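You operate a simulated robot arm through the tools that you are given. There is no shell and no other tool. Be economical: measure what you need, move in short steps, check, and stop when the job is done.

Carry out the task below with a simulated robot arm. There is one attempt and no reset: what you move stays moved.

TASK
Slide the hand broom along the top of the zinc table until it stands next to the rivet box.
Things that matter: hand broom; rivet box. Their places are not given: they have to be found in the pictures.

It is judged by the outcome, as a careful person would: the job done as asked, and still so three seconds after it is handed in. It fails if anything else is knocked over, pushed out of place, dropped, spilled or broken.

THE ROBOT
A 6-joint arm with a two-finger parallel gripper, fixed in place. Base frame: the origin is at the foot of the arm, x ahead of it, y to its left, z up; the work surface is at about z = 850. Lengths are in mm, angles in rad, forces in N, time in s.
With the tool pointing down near the work surface it reaches from about 260 to 680 mm from the base axis. Its first joint turns from -1.152 to 1.152 rad. Payload 2.9 kg.
Tool frame: the origin (TCP) lies between the finger pads and is the grasp point; the fingertips stand 30 mm ahead of it; z points along the fingers, y is the line along which they close. The gripper opens to 110 mm. The fingers are 20 mm wide and 10 mm thick; the gripper's body (48 by 112 mm) begins 55 mm behind the TCP.
Orientation is that of the tool frame in the base frame, as [roll, pitch, yaw] about the fixed x, y, z axes, in that order (R = Rz(yaw) Ry(pitch) Rx(roll)). With the fingers straight down and closing along the base's y, the tool's x points along the base's -x, its y along +y and its z along -z.

THE INTERFACE
- The arm moves only by the tool move_arm. Its arguments are lists of equal length, an entry for each row: "linear": the shift along the base's x, y, z in mm, a list of three; "rotation": the turn, a rotation vector about the base's x, y, z in rad, a list of three; "hand": the closure, from 0 (fully open) to 1 (shut). In form: {"linear": [[dx, dy, dz], ...], "rotation": [[wx, wy, wz], ...], "hand": [hand, ...]}. A call has 1 to 10 rows; each row shifts and turns the commanded pose from where the row before left it. A row lasts 0.2 s, in which the tool goes at most 50 mm and 0.15 rad; a call with a longer step from one row to the next is refused whole, and so is a gripper value outside its range. A pose out of reach is approached as far as the arm can. The call stops where the force on the tool passes 40 N (or 10 N more than at its start, if that is more) or the arm is blocked; 0.2 s more then pass. The fingers move at their own pace (about 108 mm/s each) and stop on an object; they squeeze with about 38 N. The grip force told is the motor's: it shows also when the fingers shut on nothing. Time passes only in rows, and 0.2 s behind the last, so rows that do not move let the fingers close. It gives the time, the measured TCP pose, the force on the tool (base axes), the opening and the grip force at its end, in the units of the frame above (readings bear some noise), and new pictures: "show" is both (left out), scene, wrist or none.
- Cameras (640 x 400 px; columns grow to the right, rows downward): "scene" is fixed at [81.9, 431.6, 1399.6]; the picture's right is [-0.76, -0.66, 0.00], its down [-0.27, 0.32, -0.91] and it looks along [0.59, -0.69, -0.42] (base axes); focal length 333 px, centre (320, 200). "wrist" rides on the gripper at [-36, 0, -57] in the tool frame; the picture's right is [0.00, -1.00, 0.00], its down [0.97, 0.00, -0.24] and it looks along [0.24, 0.00, 0.97] (tool axes); focal length 218 px, centre (320, 200).
- probe_pixels(camera, pixels): there is no depth. For up to 12 entries [column, row, z] of the newest picture of that camera ("zoom" is the newest enlarged one), the place [x, y] in the base frame at which the ray of that pixel passes the height z, good to about 3 mm. No time passes.
- zoom(camera, box): a new picture of the part [left, top, right, bottom] of that camera's present view, enlarged. No time passes.
- close_job(): hands the job in; it is judged then, once.

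Work in short steps. Measure before you move; look again where a grasp or a placing could have gone wrong, and mend it. You have 60 turns and 120 pictures in all, the two below and enlarged ones among them. Open the gripper and draw the arm clear of the work before you hand the job in, unless the task says otherwise; then end with one line.

The tools are called after "Request:" by a JSON object that holds its "api" and its "payload". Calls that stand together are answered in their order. move_arm: Moves the arm, as the interface text tells. Its arguments: {"type":"object","properties":{"linear":{"type":"array","items":{"type":"array","items":{"type":"number"}}},"rotation":{"type":"array","items":{"type":"array","items":{"type":"number"}}},"hand":{"type":"array","items":{"type":"number"}},"show":{"type":"string","enum":["both","scene","wrist","none"]}},"required":["linear","rotation","hand"]} The other tools are called the same way: probe_pixels (camera, pixels) gives the place at which the rays of pixels pass given heights; zoom (camera, box) takes an enlarged picture of a part of a camera's view; close_job () hands the job in.

At the start:

```text
time_s: 0.0
position: [475.8, -202.1, 1089.3]
ee_rot: [3.141, 0.0, 3.141]
wrist_force: [0.1, 0.0, 0.0]
opening: 110.0
grasp_force: 0.1
```

scene: 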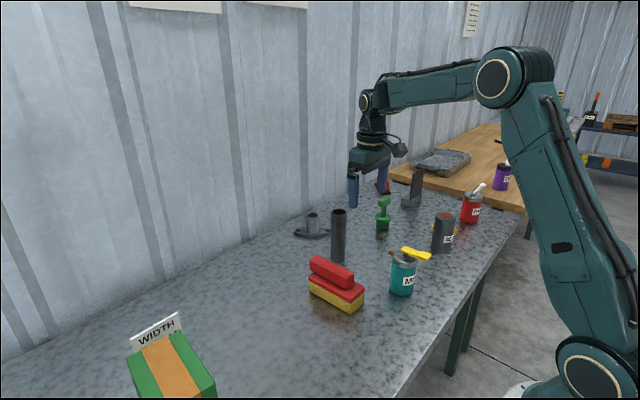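
wrist: 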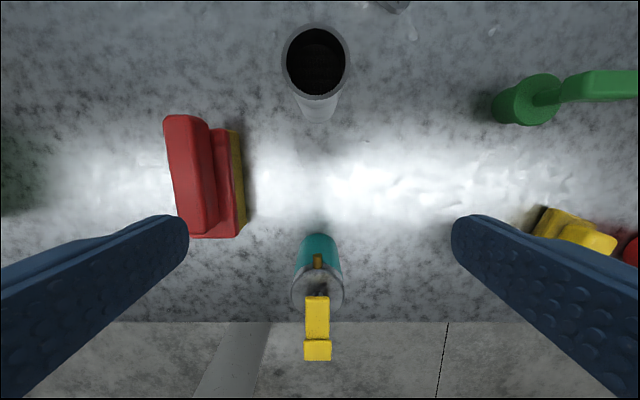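

The red/yellow brush at scene (336,285) looks like the broom; the rivet box is still to be identified. I zoom into several parts.

Request:
{"api": "zoom", "payload": {"camera": "scene", "box": [280, 150, 520, 320]}}

Request:
{"api": "zoom", "payload": {"camera": "scene", "box": [100, 240, 380, 400]}}

Request:
{"api": "probe_pixels", "payload": {"camera": "wrist", "pixels": [[163, 118, 900], [205, 238, 870], [238, 130, 850], [242, 232, 850], [235, 237, 870], [318, 300, 900], [318, 350, 930], [318, 60, 940], [530, 100, 900], [0, 180, 850], [320, 322, 850]]}}

Request:
{"api": "probe_pixels", "payload": {"camera": "scene", "pixels": [[309, 290, 850], [350, 311, 850], [364, 297, 850], [129, 362, 920], [176, 333, 920], [215, 380, 920], [402, 296, 850], [338, 262, 850], [311, 262, 900]]}}

```text
2.35 times, centred on (400, 235) of scene
```

zoom: 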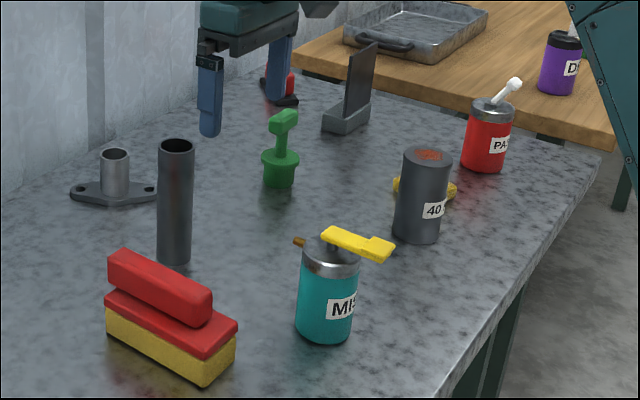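

```text
2.29 times, centred on (240, 320) of scene
```

zoom: 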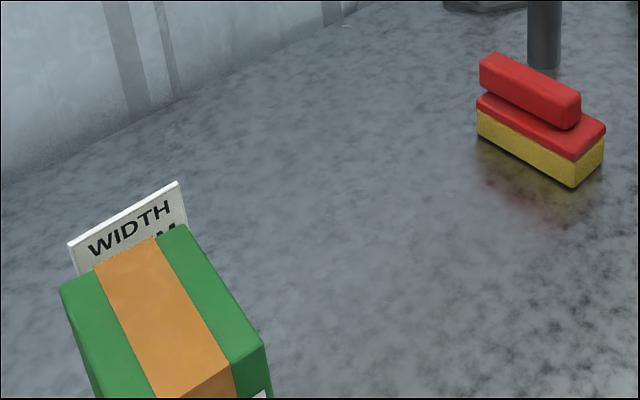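

```text
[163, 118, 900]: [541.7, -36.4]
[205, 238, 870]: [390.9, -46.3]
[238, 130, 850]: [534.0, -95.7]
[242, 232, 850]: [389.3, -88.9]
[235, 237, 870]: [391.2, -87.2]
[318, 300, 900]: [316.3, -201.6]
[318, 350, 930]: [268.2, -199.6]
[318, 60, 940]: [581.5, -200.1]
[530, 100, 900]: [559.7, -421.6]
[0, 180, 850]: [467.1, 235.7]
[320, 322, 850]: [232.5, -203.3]
```

```text
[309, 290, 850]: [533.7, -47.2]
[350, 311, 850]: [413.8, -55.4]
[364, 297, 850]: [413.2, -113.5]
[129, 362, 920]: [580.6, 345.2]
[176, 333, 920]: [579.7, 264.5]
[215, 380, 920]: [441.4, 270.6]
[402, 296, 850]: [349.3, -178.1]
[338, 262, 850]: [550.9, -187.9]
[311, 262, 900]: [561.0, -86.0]
```

The broom appears to span x≈390–535, y≈-45…-110. I move left at height to view the green box and the track between.

Request:
{"api": "move_arm", "payload": {"linear": [[0, 45, 0], [0, 45, 0], [0, 45, 0], [0, 45, 0], [0, 45, 0], [0, 45, 0], [0, 30, 0]], "rotation": [[0, 0, 0], [0, 0, 0], [0, 0, 0], [0, 0, 0], [0, 0, 0], [0, 0, 0], [0, 0, 0]], "hand": [0, 0, 0, 0, 0, 0, 0]}}

```text
time_s: 1.6
position: [475.9, 97.7, 1087.3]
ee_rot: [-3.141, 0.001, -3.141]
wrist_force: [1.2, -0.5, 0.2]
opening: 109.7
grasp_force: 0.0
```

scene: 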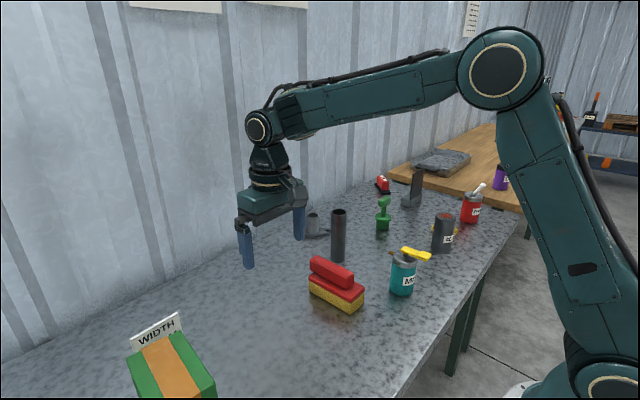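
wrist: 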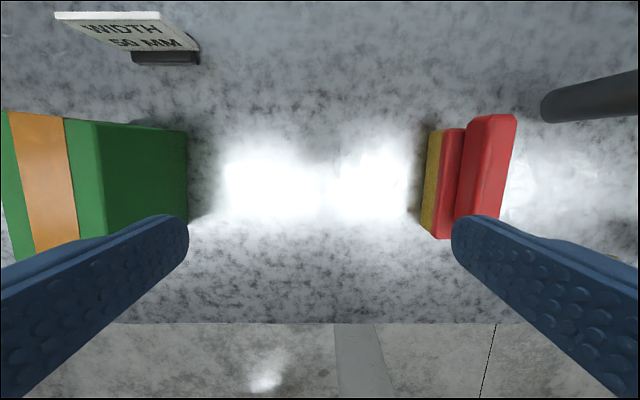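

The sign reads "WIDTH 56 MM". I check the other objects (red thing at (383,185), dark thing at (411,190)) for rival boxes/brooms.

Request:
{"api": "zoom", "payload": {"camera": "scene", "box": [350, 160, 510, 260]}}

Request:
{"api": "zoom", "payload": {"camera": "scene", "box": [290, 240, 430, 328]}}

Request:
{"api": "probe_pixels", "payload": {"camera": "wrist", "pixels": [[188, 130, 850], [188, 215, 850], [100, 125, 920], [64, 118, 950], [5, 112, 950], [428, 130, 850], [422, 230, 850], [440, 130, 890], [437, 240, 890], [468, 114, 925], [516, 115, 925], [502, 215, 925], [458, 215, 925]]}}

```text
4.00 times, centred on (430, 210) of scene
```

zoom: 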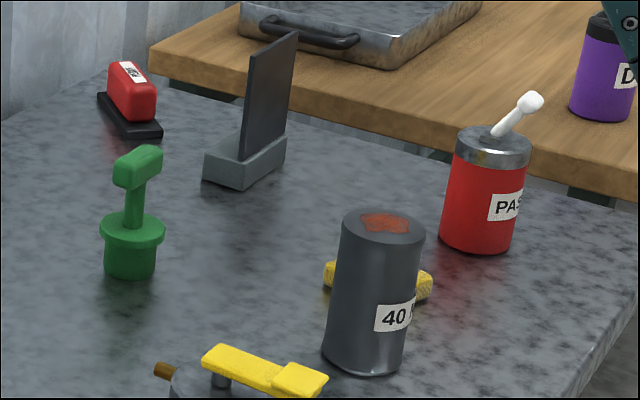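

```text
4.55 times, centred on (360, 284) of scene
```

zoom: 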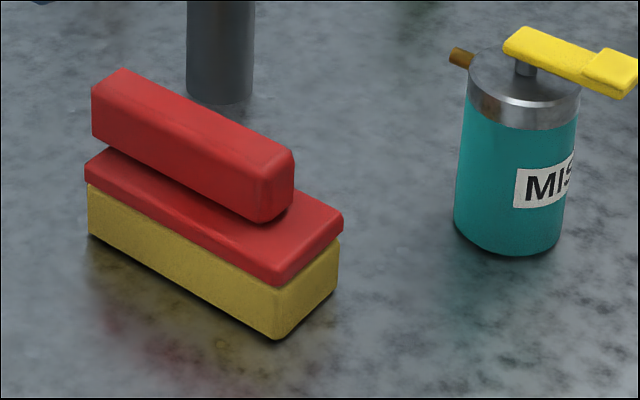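

```text
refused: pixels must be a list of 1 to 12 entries
```

Request:
{"api": "probe_pixels", "payload": {"camera": "wrist", "pixels": [[188, 130, 850], [188, 215, 850], [64, 118, 950], [428, 130, 850], [422, 230, 850], [440, 130, 890], [437, 240, 890], [468, 114, 925], [516, 115, 925], [502, 215, 925], [458, 215, 925]]}}

Request:
{"api": "zoom", "payload": {"camera": "scene", "box": [120, 320, 248, 400]}}

Request:
{"api": "probe_pixels", "payload": {"camera": "scene", "pixels": [[309, 281, 890], [351, 302, 890], [365, 286, 890], [311, 267, 920], [342, 279, 920], [354, 275, 920], [309, 290, 850], [350, 314, 850], [364, 300, 850], [330, 281, 890]]}}

```text
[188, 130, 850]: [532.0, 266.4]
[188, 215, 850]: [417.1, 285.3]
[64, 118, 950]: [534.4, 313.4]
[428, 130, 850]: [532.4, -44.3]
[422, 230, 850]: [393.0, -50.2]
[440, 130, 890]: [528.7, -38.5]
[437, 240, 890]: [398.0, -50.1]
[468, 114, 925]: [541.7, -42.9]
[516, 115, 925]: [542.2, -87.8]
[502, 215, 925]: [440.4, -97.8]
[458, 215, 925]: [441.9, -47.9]
```

```text
5.00 times, centred on (184, 360) of scene
```

zoom: 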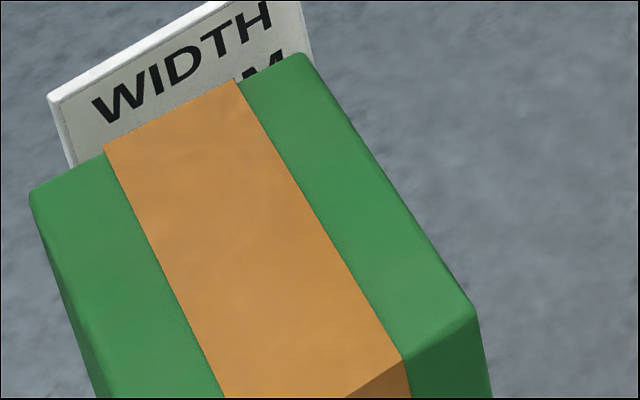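

```text
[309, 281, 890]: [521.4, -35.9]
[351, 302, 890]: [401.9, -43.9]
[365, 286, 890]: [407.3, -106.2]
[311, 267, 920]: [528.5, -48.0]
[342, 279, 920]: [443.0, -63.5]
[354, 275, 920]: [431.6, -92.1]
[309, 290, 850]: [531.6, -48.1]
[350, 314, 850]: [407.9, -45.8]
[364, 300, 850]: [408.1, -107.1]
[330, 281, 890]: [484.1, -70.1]
```

Before acting I check the labelled red object and the yellow item behind the weight.

Request:
{"api": "zoom", "payload": {"camera": "scene", "box": [370, 170, 402, 190]}}

Request:
{"api": "move_arm", "payload": {"linear": [[0, 45, 0], [0, 45, 0], [0, 30, 0], [-40, 0, 0], [-40, 0, 0], [-40, 0, 0]], "rotation": [[0, 0, 0], [0, 0, 0], [0, 0, 0], [0, 0, 0], [0, 0, 0], [0, 0, 0]], "hand": [0, 0, 0, 0, 0, 0], "show": "both"}}

```text
16.00 times, centred on (386, 180) of scene
```

zoom: 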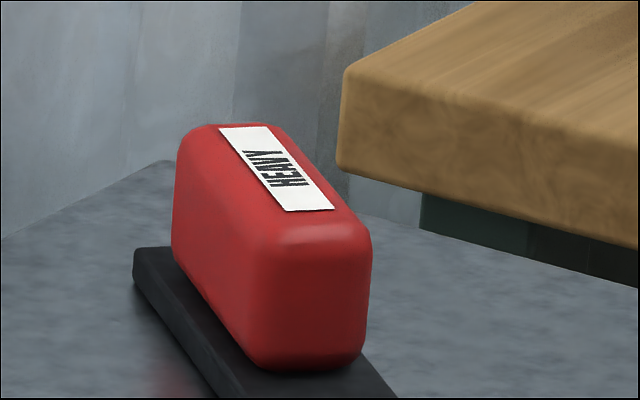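

```text
time_s: 3.0
position: [354.9, 217.3, 1089.0]
ee_rot: [3.141, 0.001, 3.141]
wrist_force: [-0.7, 1.1, 1.0]
opening: 110.0
grasp_force: 0.1
```

scene: 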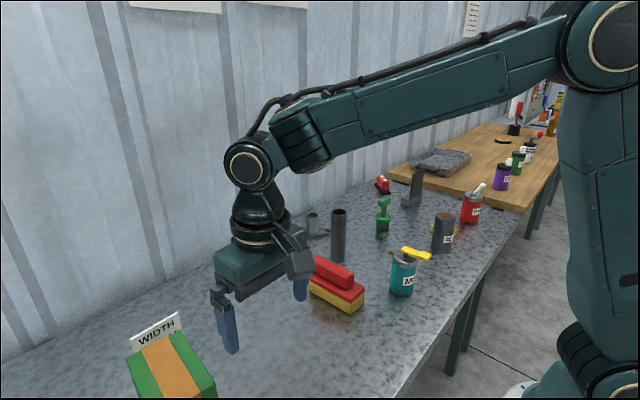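
wrist: 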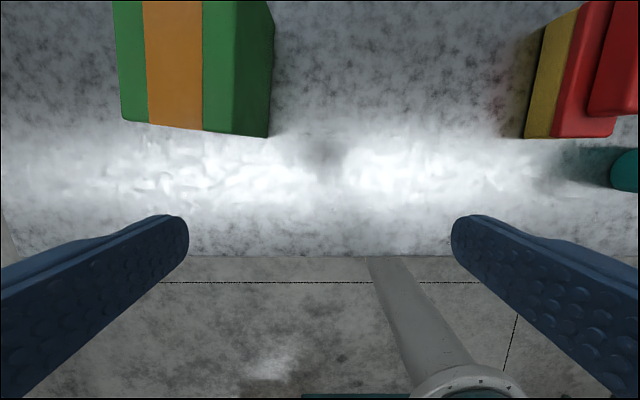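

The red item is a "HEAVY" weight, so the green/orange parcel is the rivet box. I measure its right face (corners (268,137), (274,30)).

Request:
{"api": "probe_pixels", "payload": {"camera": "wrist", "pixels": [[268, 137, 850], [274, 35, 850], [233, 134, 950], [238, 0, 950], [524, 137, 850], [553, 137, 890], [121, 122, 950], [233, 134, 930]]}}

Request:
{"api": "probe_pixels", "payload": {"camera": "scene", "pixels": [[215, 381, 930], [215, 381, 950], [179, 331, 930], [179, 331, 950]]}}

```text
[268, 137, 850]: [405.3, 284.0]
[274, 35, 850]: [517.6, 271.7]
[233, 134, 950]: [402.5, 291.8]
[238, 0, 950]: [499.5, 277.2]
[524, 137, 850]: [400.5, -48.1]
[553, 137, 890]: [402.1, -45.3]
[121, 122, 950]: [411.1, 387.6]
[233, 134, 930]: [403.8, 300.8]
```

```text
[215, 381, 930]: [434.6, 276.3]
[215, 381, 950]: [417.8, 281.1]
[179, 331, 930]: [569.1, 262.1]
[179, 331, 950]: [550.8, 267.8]
```

Box's right face runs from (405,284) to ≈(535,268); the broom's left face is at y≈-45, its right face ≈-107. I turn the hand about 90° so both fingers form a two-point pusher, and go above the broom's right side.

Request:
{"api": "move_arm", "payload": {"linear": [[11, -37, 0], [11, -37, 0], [11, -37, 0], [11, -37, 0], [11, -37, 0], [11, -37, 0], [11, -37, 0], [11, -37, 0], [11, -37, 0], [11, -37, 0]], "rotation": [[0, 0, -0.15], [0, 0, -0.15], [0, 0, -0.15], [0, 0, -0.15], [0, 0, -0.15], [0, 0, -0.15], [0, 0, -0.15], [0, 0, -0.15], [0, 0, -0.15], [0, 0, -0.15]], "hand": [0.27, 0.27, 0.27, 0.27, 0.27, 0.27, 0.27, 0.27, 0.27, 0.27]}}

```text
time_s: 5.2
position: [467.6, -153.5, 1090.4]
ee_rot: [-3.141, 0.0, 1.641]
wrist_force: [0.3, -0.7, -0.4]
opening: 80.2
grasp_force: 0.1
```

scene: 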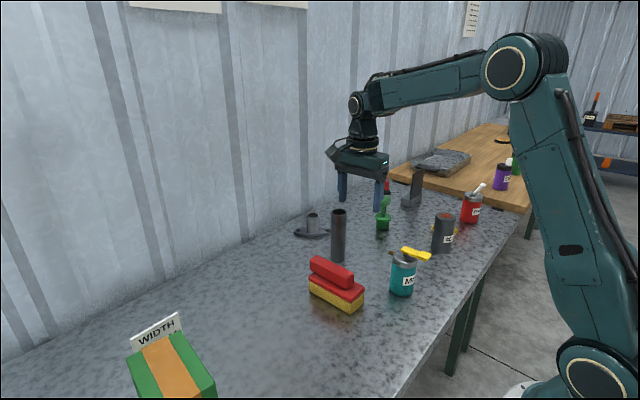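
wrist: 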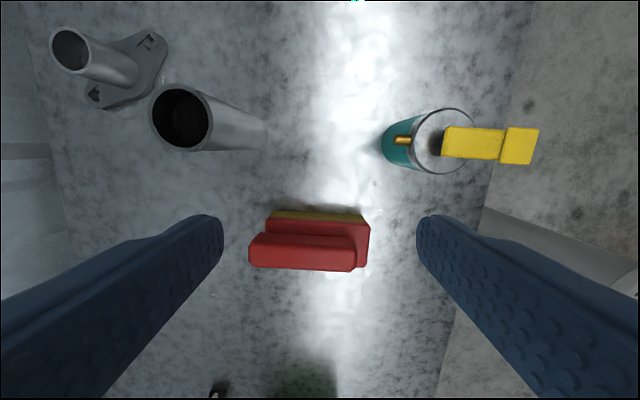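

I measure the broom's right face here, and the pipe and mister clearances.

Request:
{"api": "probe_pixels", "payload": {"camera": "wrist", "pixels": [[274, 210, 850], [361, 213, 850], [265, 125, 850], [265, 150, 850], [205, 92, 950], [205, 150, 950], [382, 145, 850], [412, 130, 900], [357, 238, 920], [262, 235, 920], [370, 225, 885]]}}

Request:
{"api": "zoom", "payload": {"camera": "wrist", "box": [220, 180, 420, 305]}}

```text
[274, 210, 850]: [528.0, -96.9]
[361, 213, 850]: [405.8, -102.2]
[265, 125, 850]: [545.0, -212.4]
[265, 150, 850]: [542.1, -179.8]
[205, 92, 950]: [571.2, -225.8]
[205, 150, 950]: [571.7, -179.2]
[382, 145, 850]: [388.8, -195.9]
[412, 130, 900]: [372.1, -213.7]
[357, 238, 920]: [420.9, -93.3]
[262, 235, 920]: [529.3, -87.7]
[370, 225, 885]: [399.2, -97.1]
```

```text
3.20 times, centred on (320, 242) of wrist
```

zoom: 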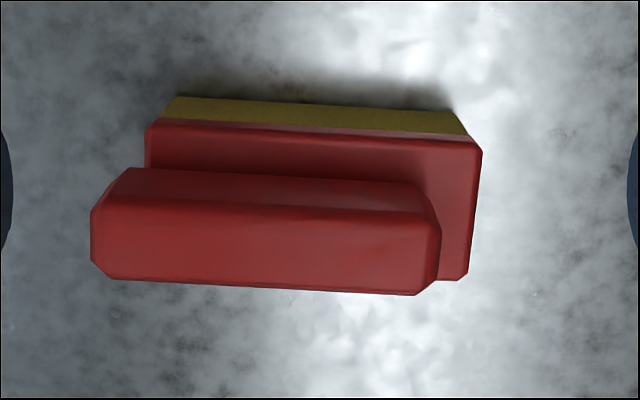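

The broom's right face is at y≈-99, centre x≈466. I descend to y≈-136, tips about 8 mm above the table, in two calls.

Request:
{"api": "move_arm", "payload": {"linear": [[-1, 9, -40], [-1, 9, -40], [0, 0, -40], [0, 0, -35], [0, 0, -25], [0, 0, -15]], "rotation": [[0, 0, 0], [0, 0, 0], [0, 0, 0], [0, 0, 0], [0, 0, 0], [0, 0, 0]], "hand": [0.27, 0.27, 0.27, 0.27, 0.27, 0.27]}}

```text
time_s: 6.6
position: [463.5, -133.3, 892.8]
ee_rot: [3.141, -0.001, 1.642]
wrist_force: [-0.2, 0.0, 0.1]
opening: 80.1
grasp_force: 0.2
```

scene: 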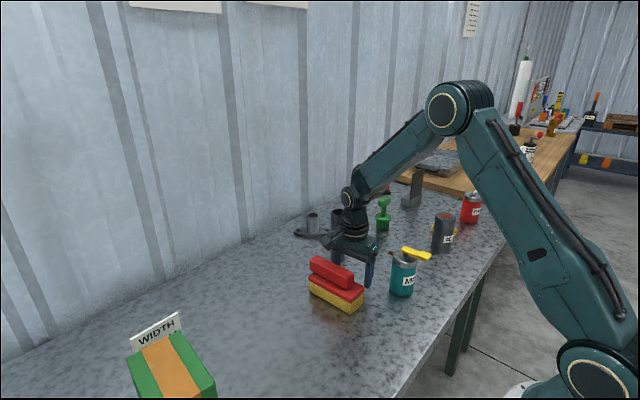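
wrist: 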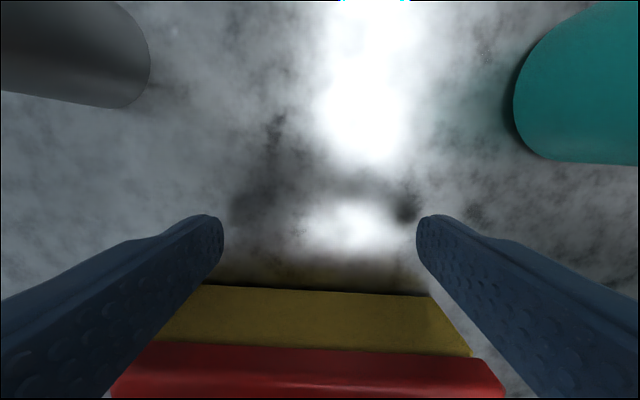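

Both fingers lie within the broom's length. Lower 5 mm and push gently along +y to make contact.

Request:
{"api": "move_arm", "payload": {"linear": [[0, 0, -5], [0, 8, 0], [0, 8, 0], [0, 6, 0], [0, 6, 0], [0, 6, 0], [0, 8, 0], [0, 8, 0]], "rotation": [[0, 0, 0], [0, 0, 0], [0, 0, 0], [0, 0, 0], [0, 0, 0], [0, 0, 0], [0, 0, 0], [0, 0, 0]], "hand": [0.27, 0.27, 0.27, 0.27, 0.27, 0.27, 0.27, 0.27]}}

```text
time_s: 8.4
position: [463.0, -84.8, 890.3]
ee_rot: [3.141, 0.0, 1.641]
wrist_force: [0.4, -1.0, -1.2]
opening: 80.2
grasp_force: 0.2
```

scene: 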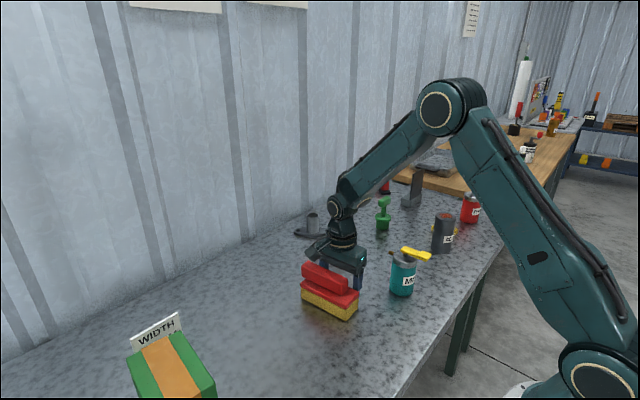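
wrist: 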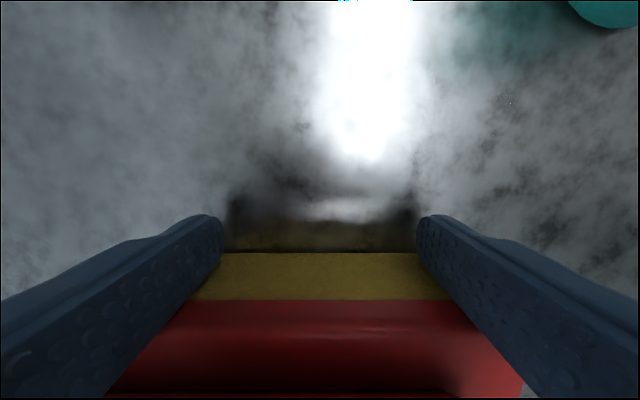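

The broom slides upright with ≈1 N. I keep pushing, gradually turning about -0.19 rad to match the box's face.

Request:
{"api": "move_arm", "payload": {"linear": [[0, 13, 0], [0, 13, 0], [0, 13, 0], [0, 13, 0], [0, 13, 0], [0, 13, 0], [0, 13, 0], [0, 13, 0], [0, 13, 0], [0, 13, 0]], "rotation": [[0, 0, -0.009], [0, 0, -0.009], [0, 0, -0.009], [0, 0, -0.009], [0, 0, -0.009], [0, 0, -0.009], [0, 0, -0.009], [0, 0, -0.009], [0, 0, -0.009], [0, 0, -0.009]], "hand": [0.27, 0.27, 0.27, 0.27, 0.27, 0.27, 0.27, 0.27, 0.27, 0.27]}}

```text
time_s: 10.6
position: [463.6, 45.1, 890.3]
ee_rot: [3.14, 0.0, 1.553]
wrist_force: [-0.2, -0.2, -0.6]
opening: 80.1
grasp_force: 0.1
```

scene: 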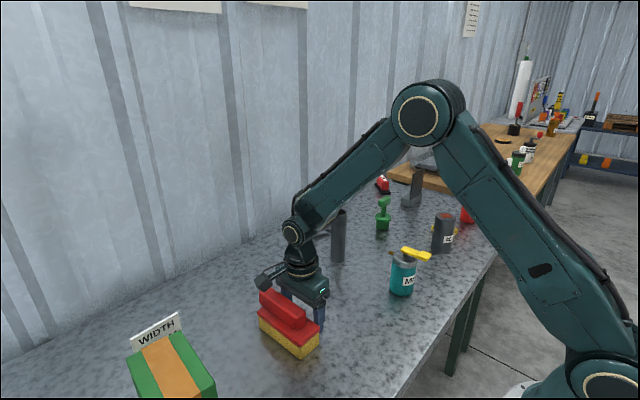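
wrist: 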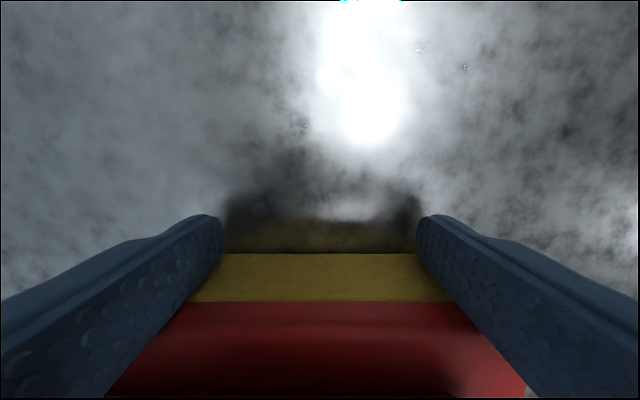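

Still upright and in contact. Next 117 mm, to TCP y≈162.

Request:
{"api": "move_arm", "payload": {"linear": [[0, 12, 0], [0, 12, 0], [0, 12, 0], [0, 12, 0], [0, 12, 0], [0, 12, 0], [0, 12, 0], [0, 12, 0], [0, 12, 0], [0, 9, 0]], "rotation": [[0, 0, -0.009], [0, 0, -0.009], [0, 0, -0.009], [0, 0, -0.009], [0, 0, -0.009], [0, 0, -0.009], [0, 0, -0.009], [0, 0, -0.009], [0, 0, -0.009], [0, 0, -0.009]], "hand": [0.27, 0.27, 0.27, 0.27, 0.27, 0.27, 0.27, 0.27, 0.27, 0.27]}}

Request:
{"api": "zoom", "payload": {"camera": "scene", "box": [100, 260, 324, 400]}}

```text
time_s: 12.8
position: [462.0, 163.0, 888.5]
ee_rot: [-3.141, -0.001, 1.461]
wrist_force: [-0.3, -0.7, 0.3]
opening: 80.0
grasp_force: 0.0
```

scene: 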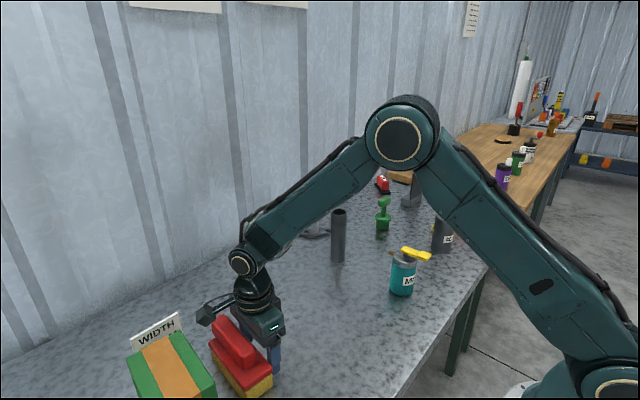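
wrist: 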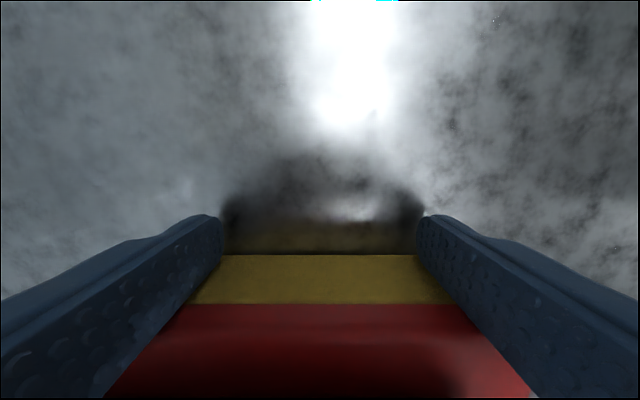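

```text
2.86 times, centred on (212, 330) of scene
```

zoom: 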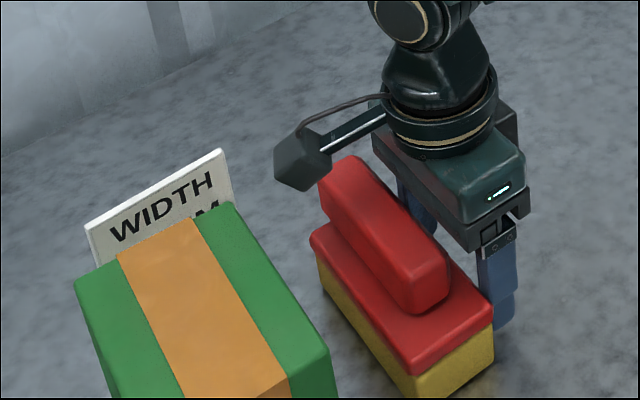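

There's a bracket on the hand projecting ahead (scene (207,318)); I check where it is relative to the box before the last 35 mm.

Request:
{"api": "probe_pixels", "payload": {"camera": "scene", "pixels": [[205, 326, 940], [205, 326, 960], [205, 326, 980], [205, 326, 1000], [197, 315, 960], [197, 315, 980], [197, 315, 1000], [182, 333, 955], [215, 380, 955]]}}

Request:
{"api": "zoom", "payload": {"camera": "scene", "box": [170, 280, 298, 360]}}

```text
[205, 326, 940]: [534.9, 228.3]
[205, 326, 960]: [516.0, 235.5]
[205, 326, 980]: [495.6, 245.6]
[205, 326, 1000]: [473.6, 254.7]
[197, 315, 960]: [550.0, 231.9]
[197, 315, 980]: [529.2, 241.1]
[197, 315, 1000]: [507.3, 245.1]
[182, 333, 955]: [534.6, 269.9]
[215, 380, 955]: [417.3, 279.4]
```

```text
5.00 times, centred on (234, 320) of scene
```

zoom: 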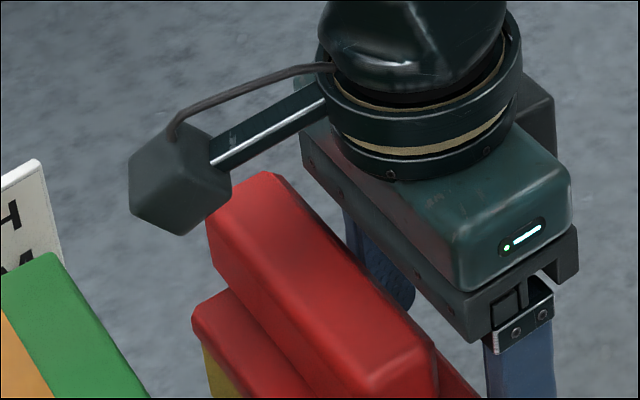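

The bracket sits around z≈990–1000, above the box top (≈955), so it clears. I push 28 mm more slowly and look.

Request:
{"api": "move_arm", "payload": {"linear": [[0, 4, 0], [0, 4, 0], [0, 4, 0], [0, 4, 0], [0, 4, 0], [0, 4, 0], [0, 4, 0]], "rotation": [[0, 0, -0.002], [0, 0, -0.002], [0, 0, -0.002], [0, 0, -0.002], [0, 0, -0.002], [0, 0, 0], [0, 0, 0]], "hand": [0.27, 0.27, 0.27, 0.27, 0.27, 0.27, 0.27], "show": "scene"}}

Request:
{"api": "zoom", "payload": {"camera": "scene", "box": [120, 290, 296, 400]}}

```text
time_s: 14.4
position: [464.5, 190.0, 889.3]
ee_rot: [-3.141, -0.001, 1.451]
wrist_force: [0.5, -0.1, -0.5]
opening: 80.2
grasp_force: 0.1
```

scene: 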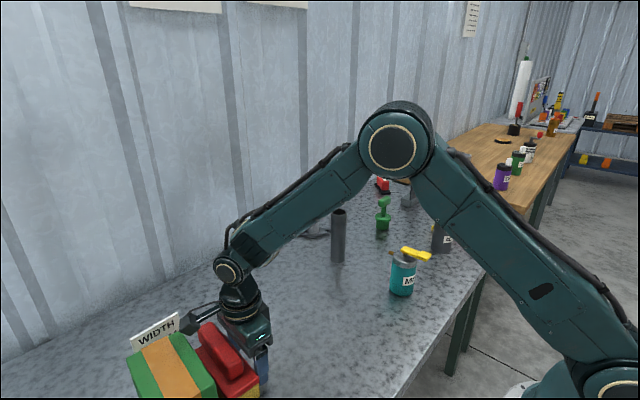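

```text
3.64 times, centred on (208, 345) of scene
```

zoom: 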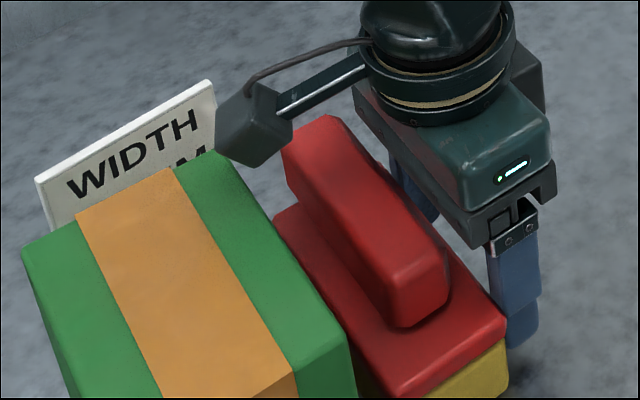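

Expected gap ≈20 mm. I push 8 mm more, back off, rise and measure from above.

Request:
{"api": "move_arm", "payload": {"linear": [[0, 3, 0], [0, 3, 0], [0, 2, 0], [0, -10, 0], [0, -25, 0], [0, -15, 0], [0, 0, 40], [0, 0, 45], [0, 0, 45], [0, 0, 45]], "rotation": [[0, 0, 0], [0, 0, 0], [0, 0, 0], [0, 0, 0], [0, 0, 0], [0, 0, 0], [0, 0, 0], [0, 0, 0], [0, 0, 0], [0, 0, 0]], "hand": [0.27, 0.27, 0.27, 0.27, 0.27, 0.27, 0.27, 0.27, 0.27, 0.27]}}

Request:
{"api": "zoom", "payload": {"camera": "scene", "box": [120, 290, 296, 400]}}

```text
time_s: 16.6
position: [462.4, 149.1, 1065.2]
ee_rot: [-3.141, -0.001, 1.452]
wrist_force: [-0.4, 0.6, 0.4]
opening: 80.4
grasp_force: 0.1
```

scene: 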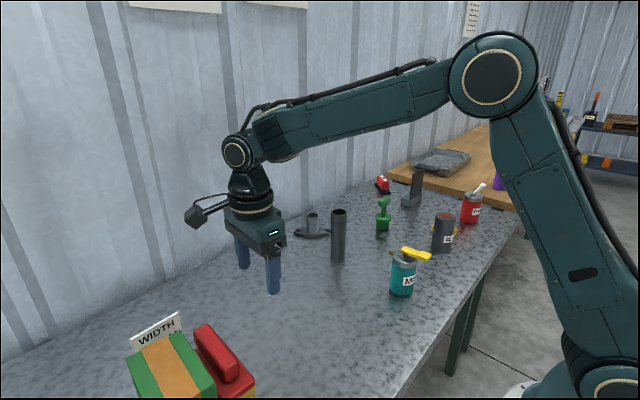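
wrist: 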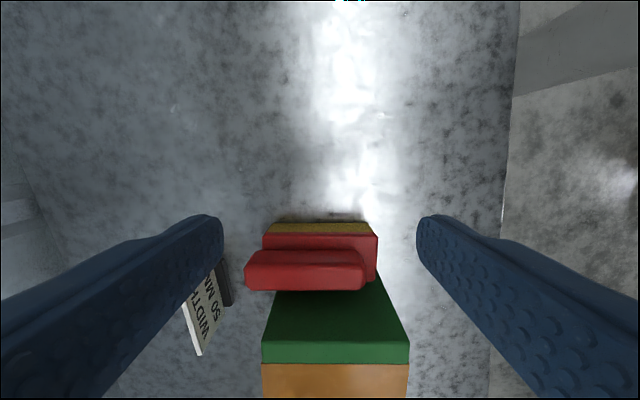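

```text
3.64 times, centred on (208, 345) of scene
```

zoom: 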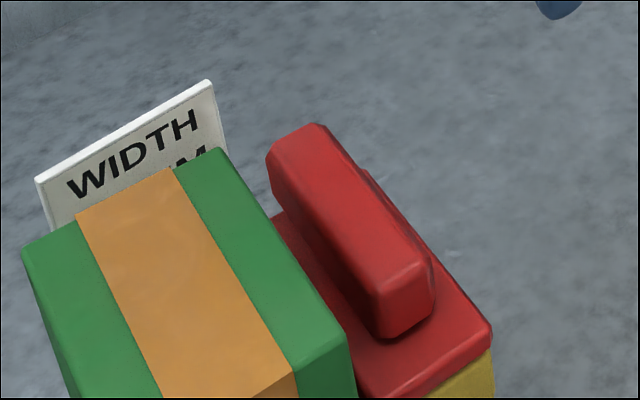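

Broom is upright beside the box. I move above the gap to measure it.

Request:
{"api": "move_arm", "payload": {"linear": [[0, 0, 25], [0, 40, 0], [0, 40, 0], [0, 40, 0], [0, 25, 0]], "rotation": [[0, 0, 0], [0, 0, 0], [0, 0, 0], [0, 0, 0], [0, 0, 0]], "hand": [0, 0, 0, 0, 0], "show": "wrist"}}

Request:
{"api": "zoom", "payload": {"camera": "wrist", "box": [200, 60, 440, 210]}}

```text
time_s: 17.8
position: [463.9, 295.3, 1090.6]
ee_rot: [-3.14, 0.0, 1.451]
wrist_force: [0.5, 0.5, 0.4]
opening: 110.3
grasp_force: 0.1
```

wrist: 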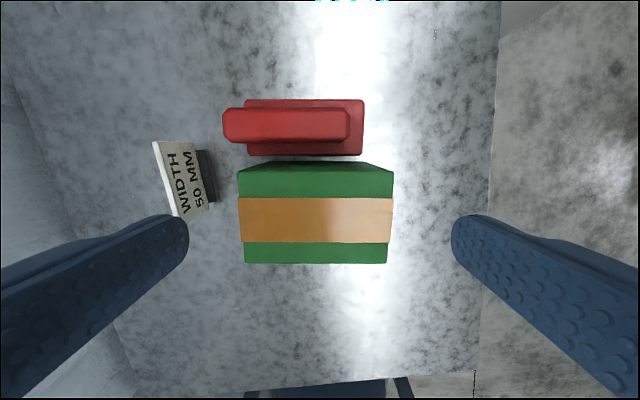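

```text
2.67 times, centred on (320, 135) of wrist
```

zoom: 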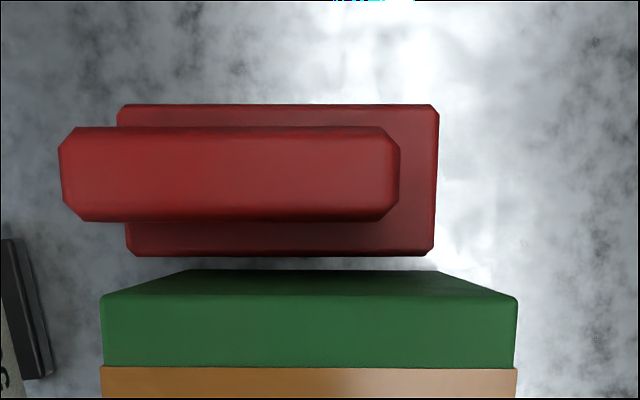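

Request:
{"api": "probe_pixels", "payload": {"camera": "zoom", "pixels": [[135, 256, 885], [430, 256, 885], [190, 270, 850], [435, 270, 850], [300, 270, 850], [300, 256, 885]]}}

```text
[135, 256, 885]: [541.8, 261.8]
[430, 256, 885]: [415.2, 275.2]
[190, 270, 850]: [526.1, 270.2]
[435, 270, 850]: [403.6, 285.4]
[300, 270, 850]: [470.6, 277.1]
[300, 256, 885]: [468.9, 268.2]
```

The gap is about 9 mm, with the faces parallel and the box unmoved. I raise the arm and draw it clear.

Request:
{"api": "move_arm", "payload": {"linear": [[0, 0, 40], [0, -45, 0], [0, -45, 0], [0, -45, 0], [0, -45, 0], [0, -45, 0], [0, 0, 0]], "rotation": [[0, 0, 0], [0, 0, 0], [0, 0, 0], [0, 0, 0], [0, 0, 0], [0, 0, 0], [0, 0, 0]], "hand": [0, 0, 0, 0, 0, 0, 0], "show": "scene"}}

```text
time_s: 19.4
position: [463.6, 69.3, 1130.4]
ee_rot: [-3.141, 0.0, 1.451]
wrist_force: [0.6, -0.6, -0.1]
opening: 109.8
grasp_force: 0.0
```

scene: 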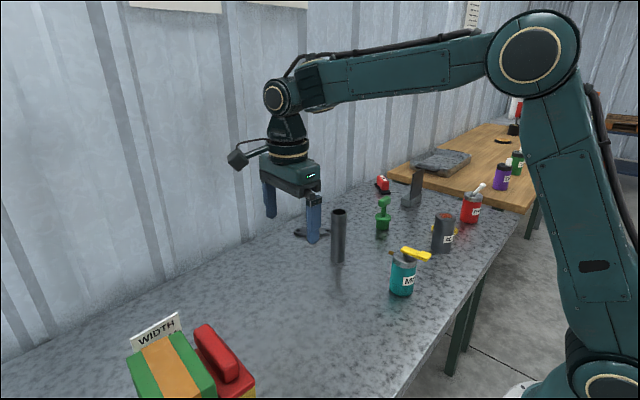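

The scene shows everything else in place, the gripper open and the arm clear, so I hand the job in.

Request:
{"api": "close_job", "payload": {}}

```text
The job is handed in.
```

I slid the hand broom along the zinc table, and it now stands upright next to the rivet box, about 9 mm away and parallel to it, with nothing else disturbed. I took the green and orange parcel to be the rivet box because it was the only box on the table; I couldn't read its label.
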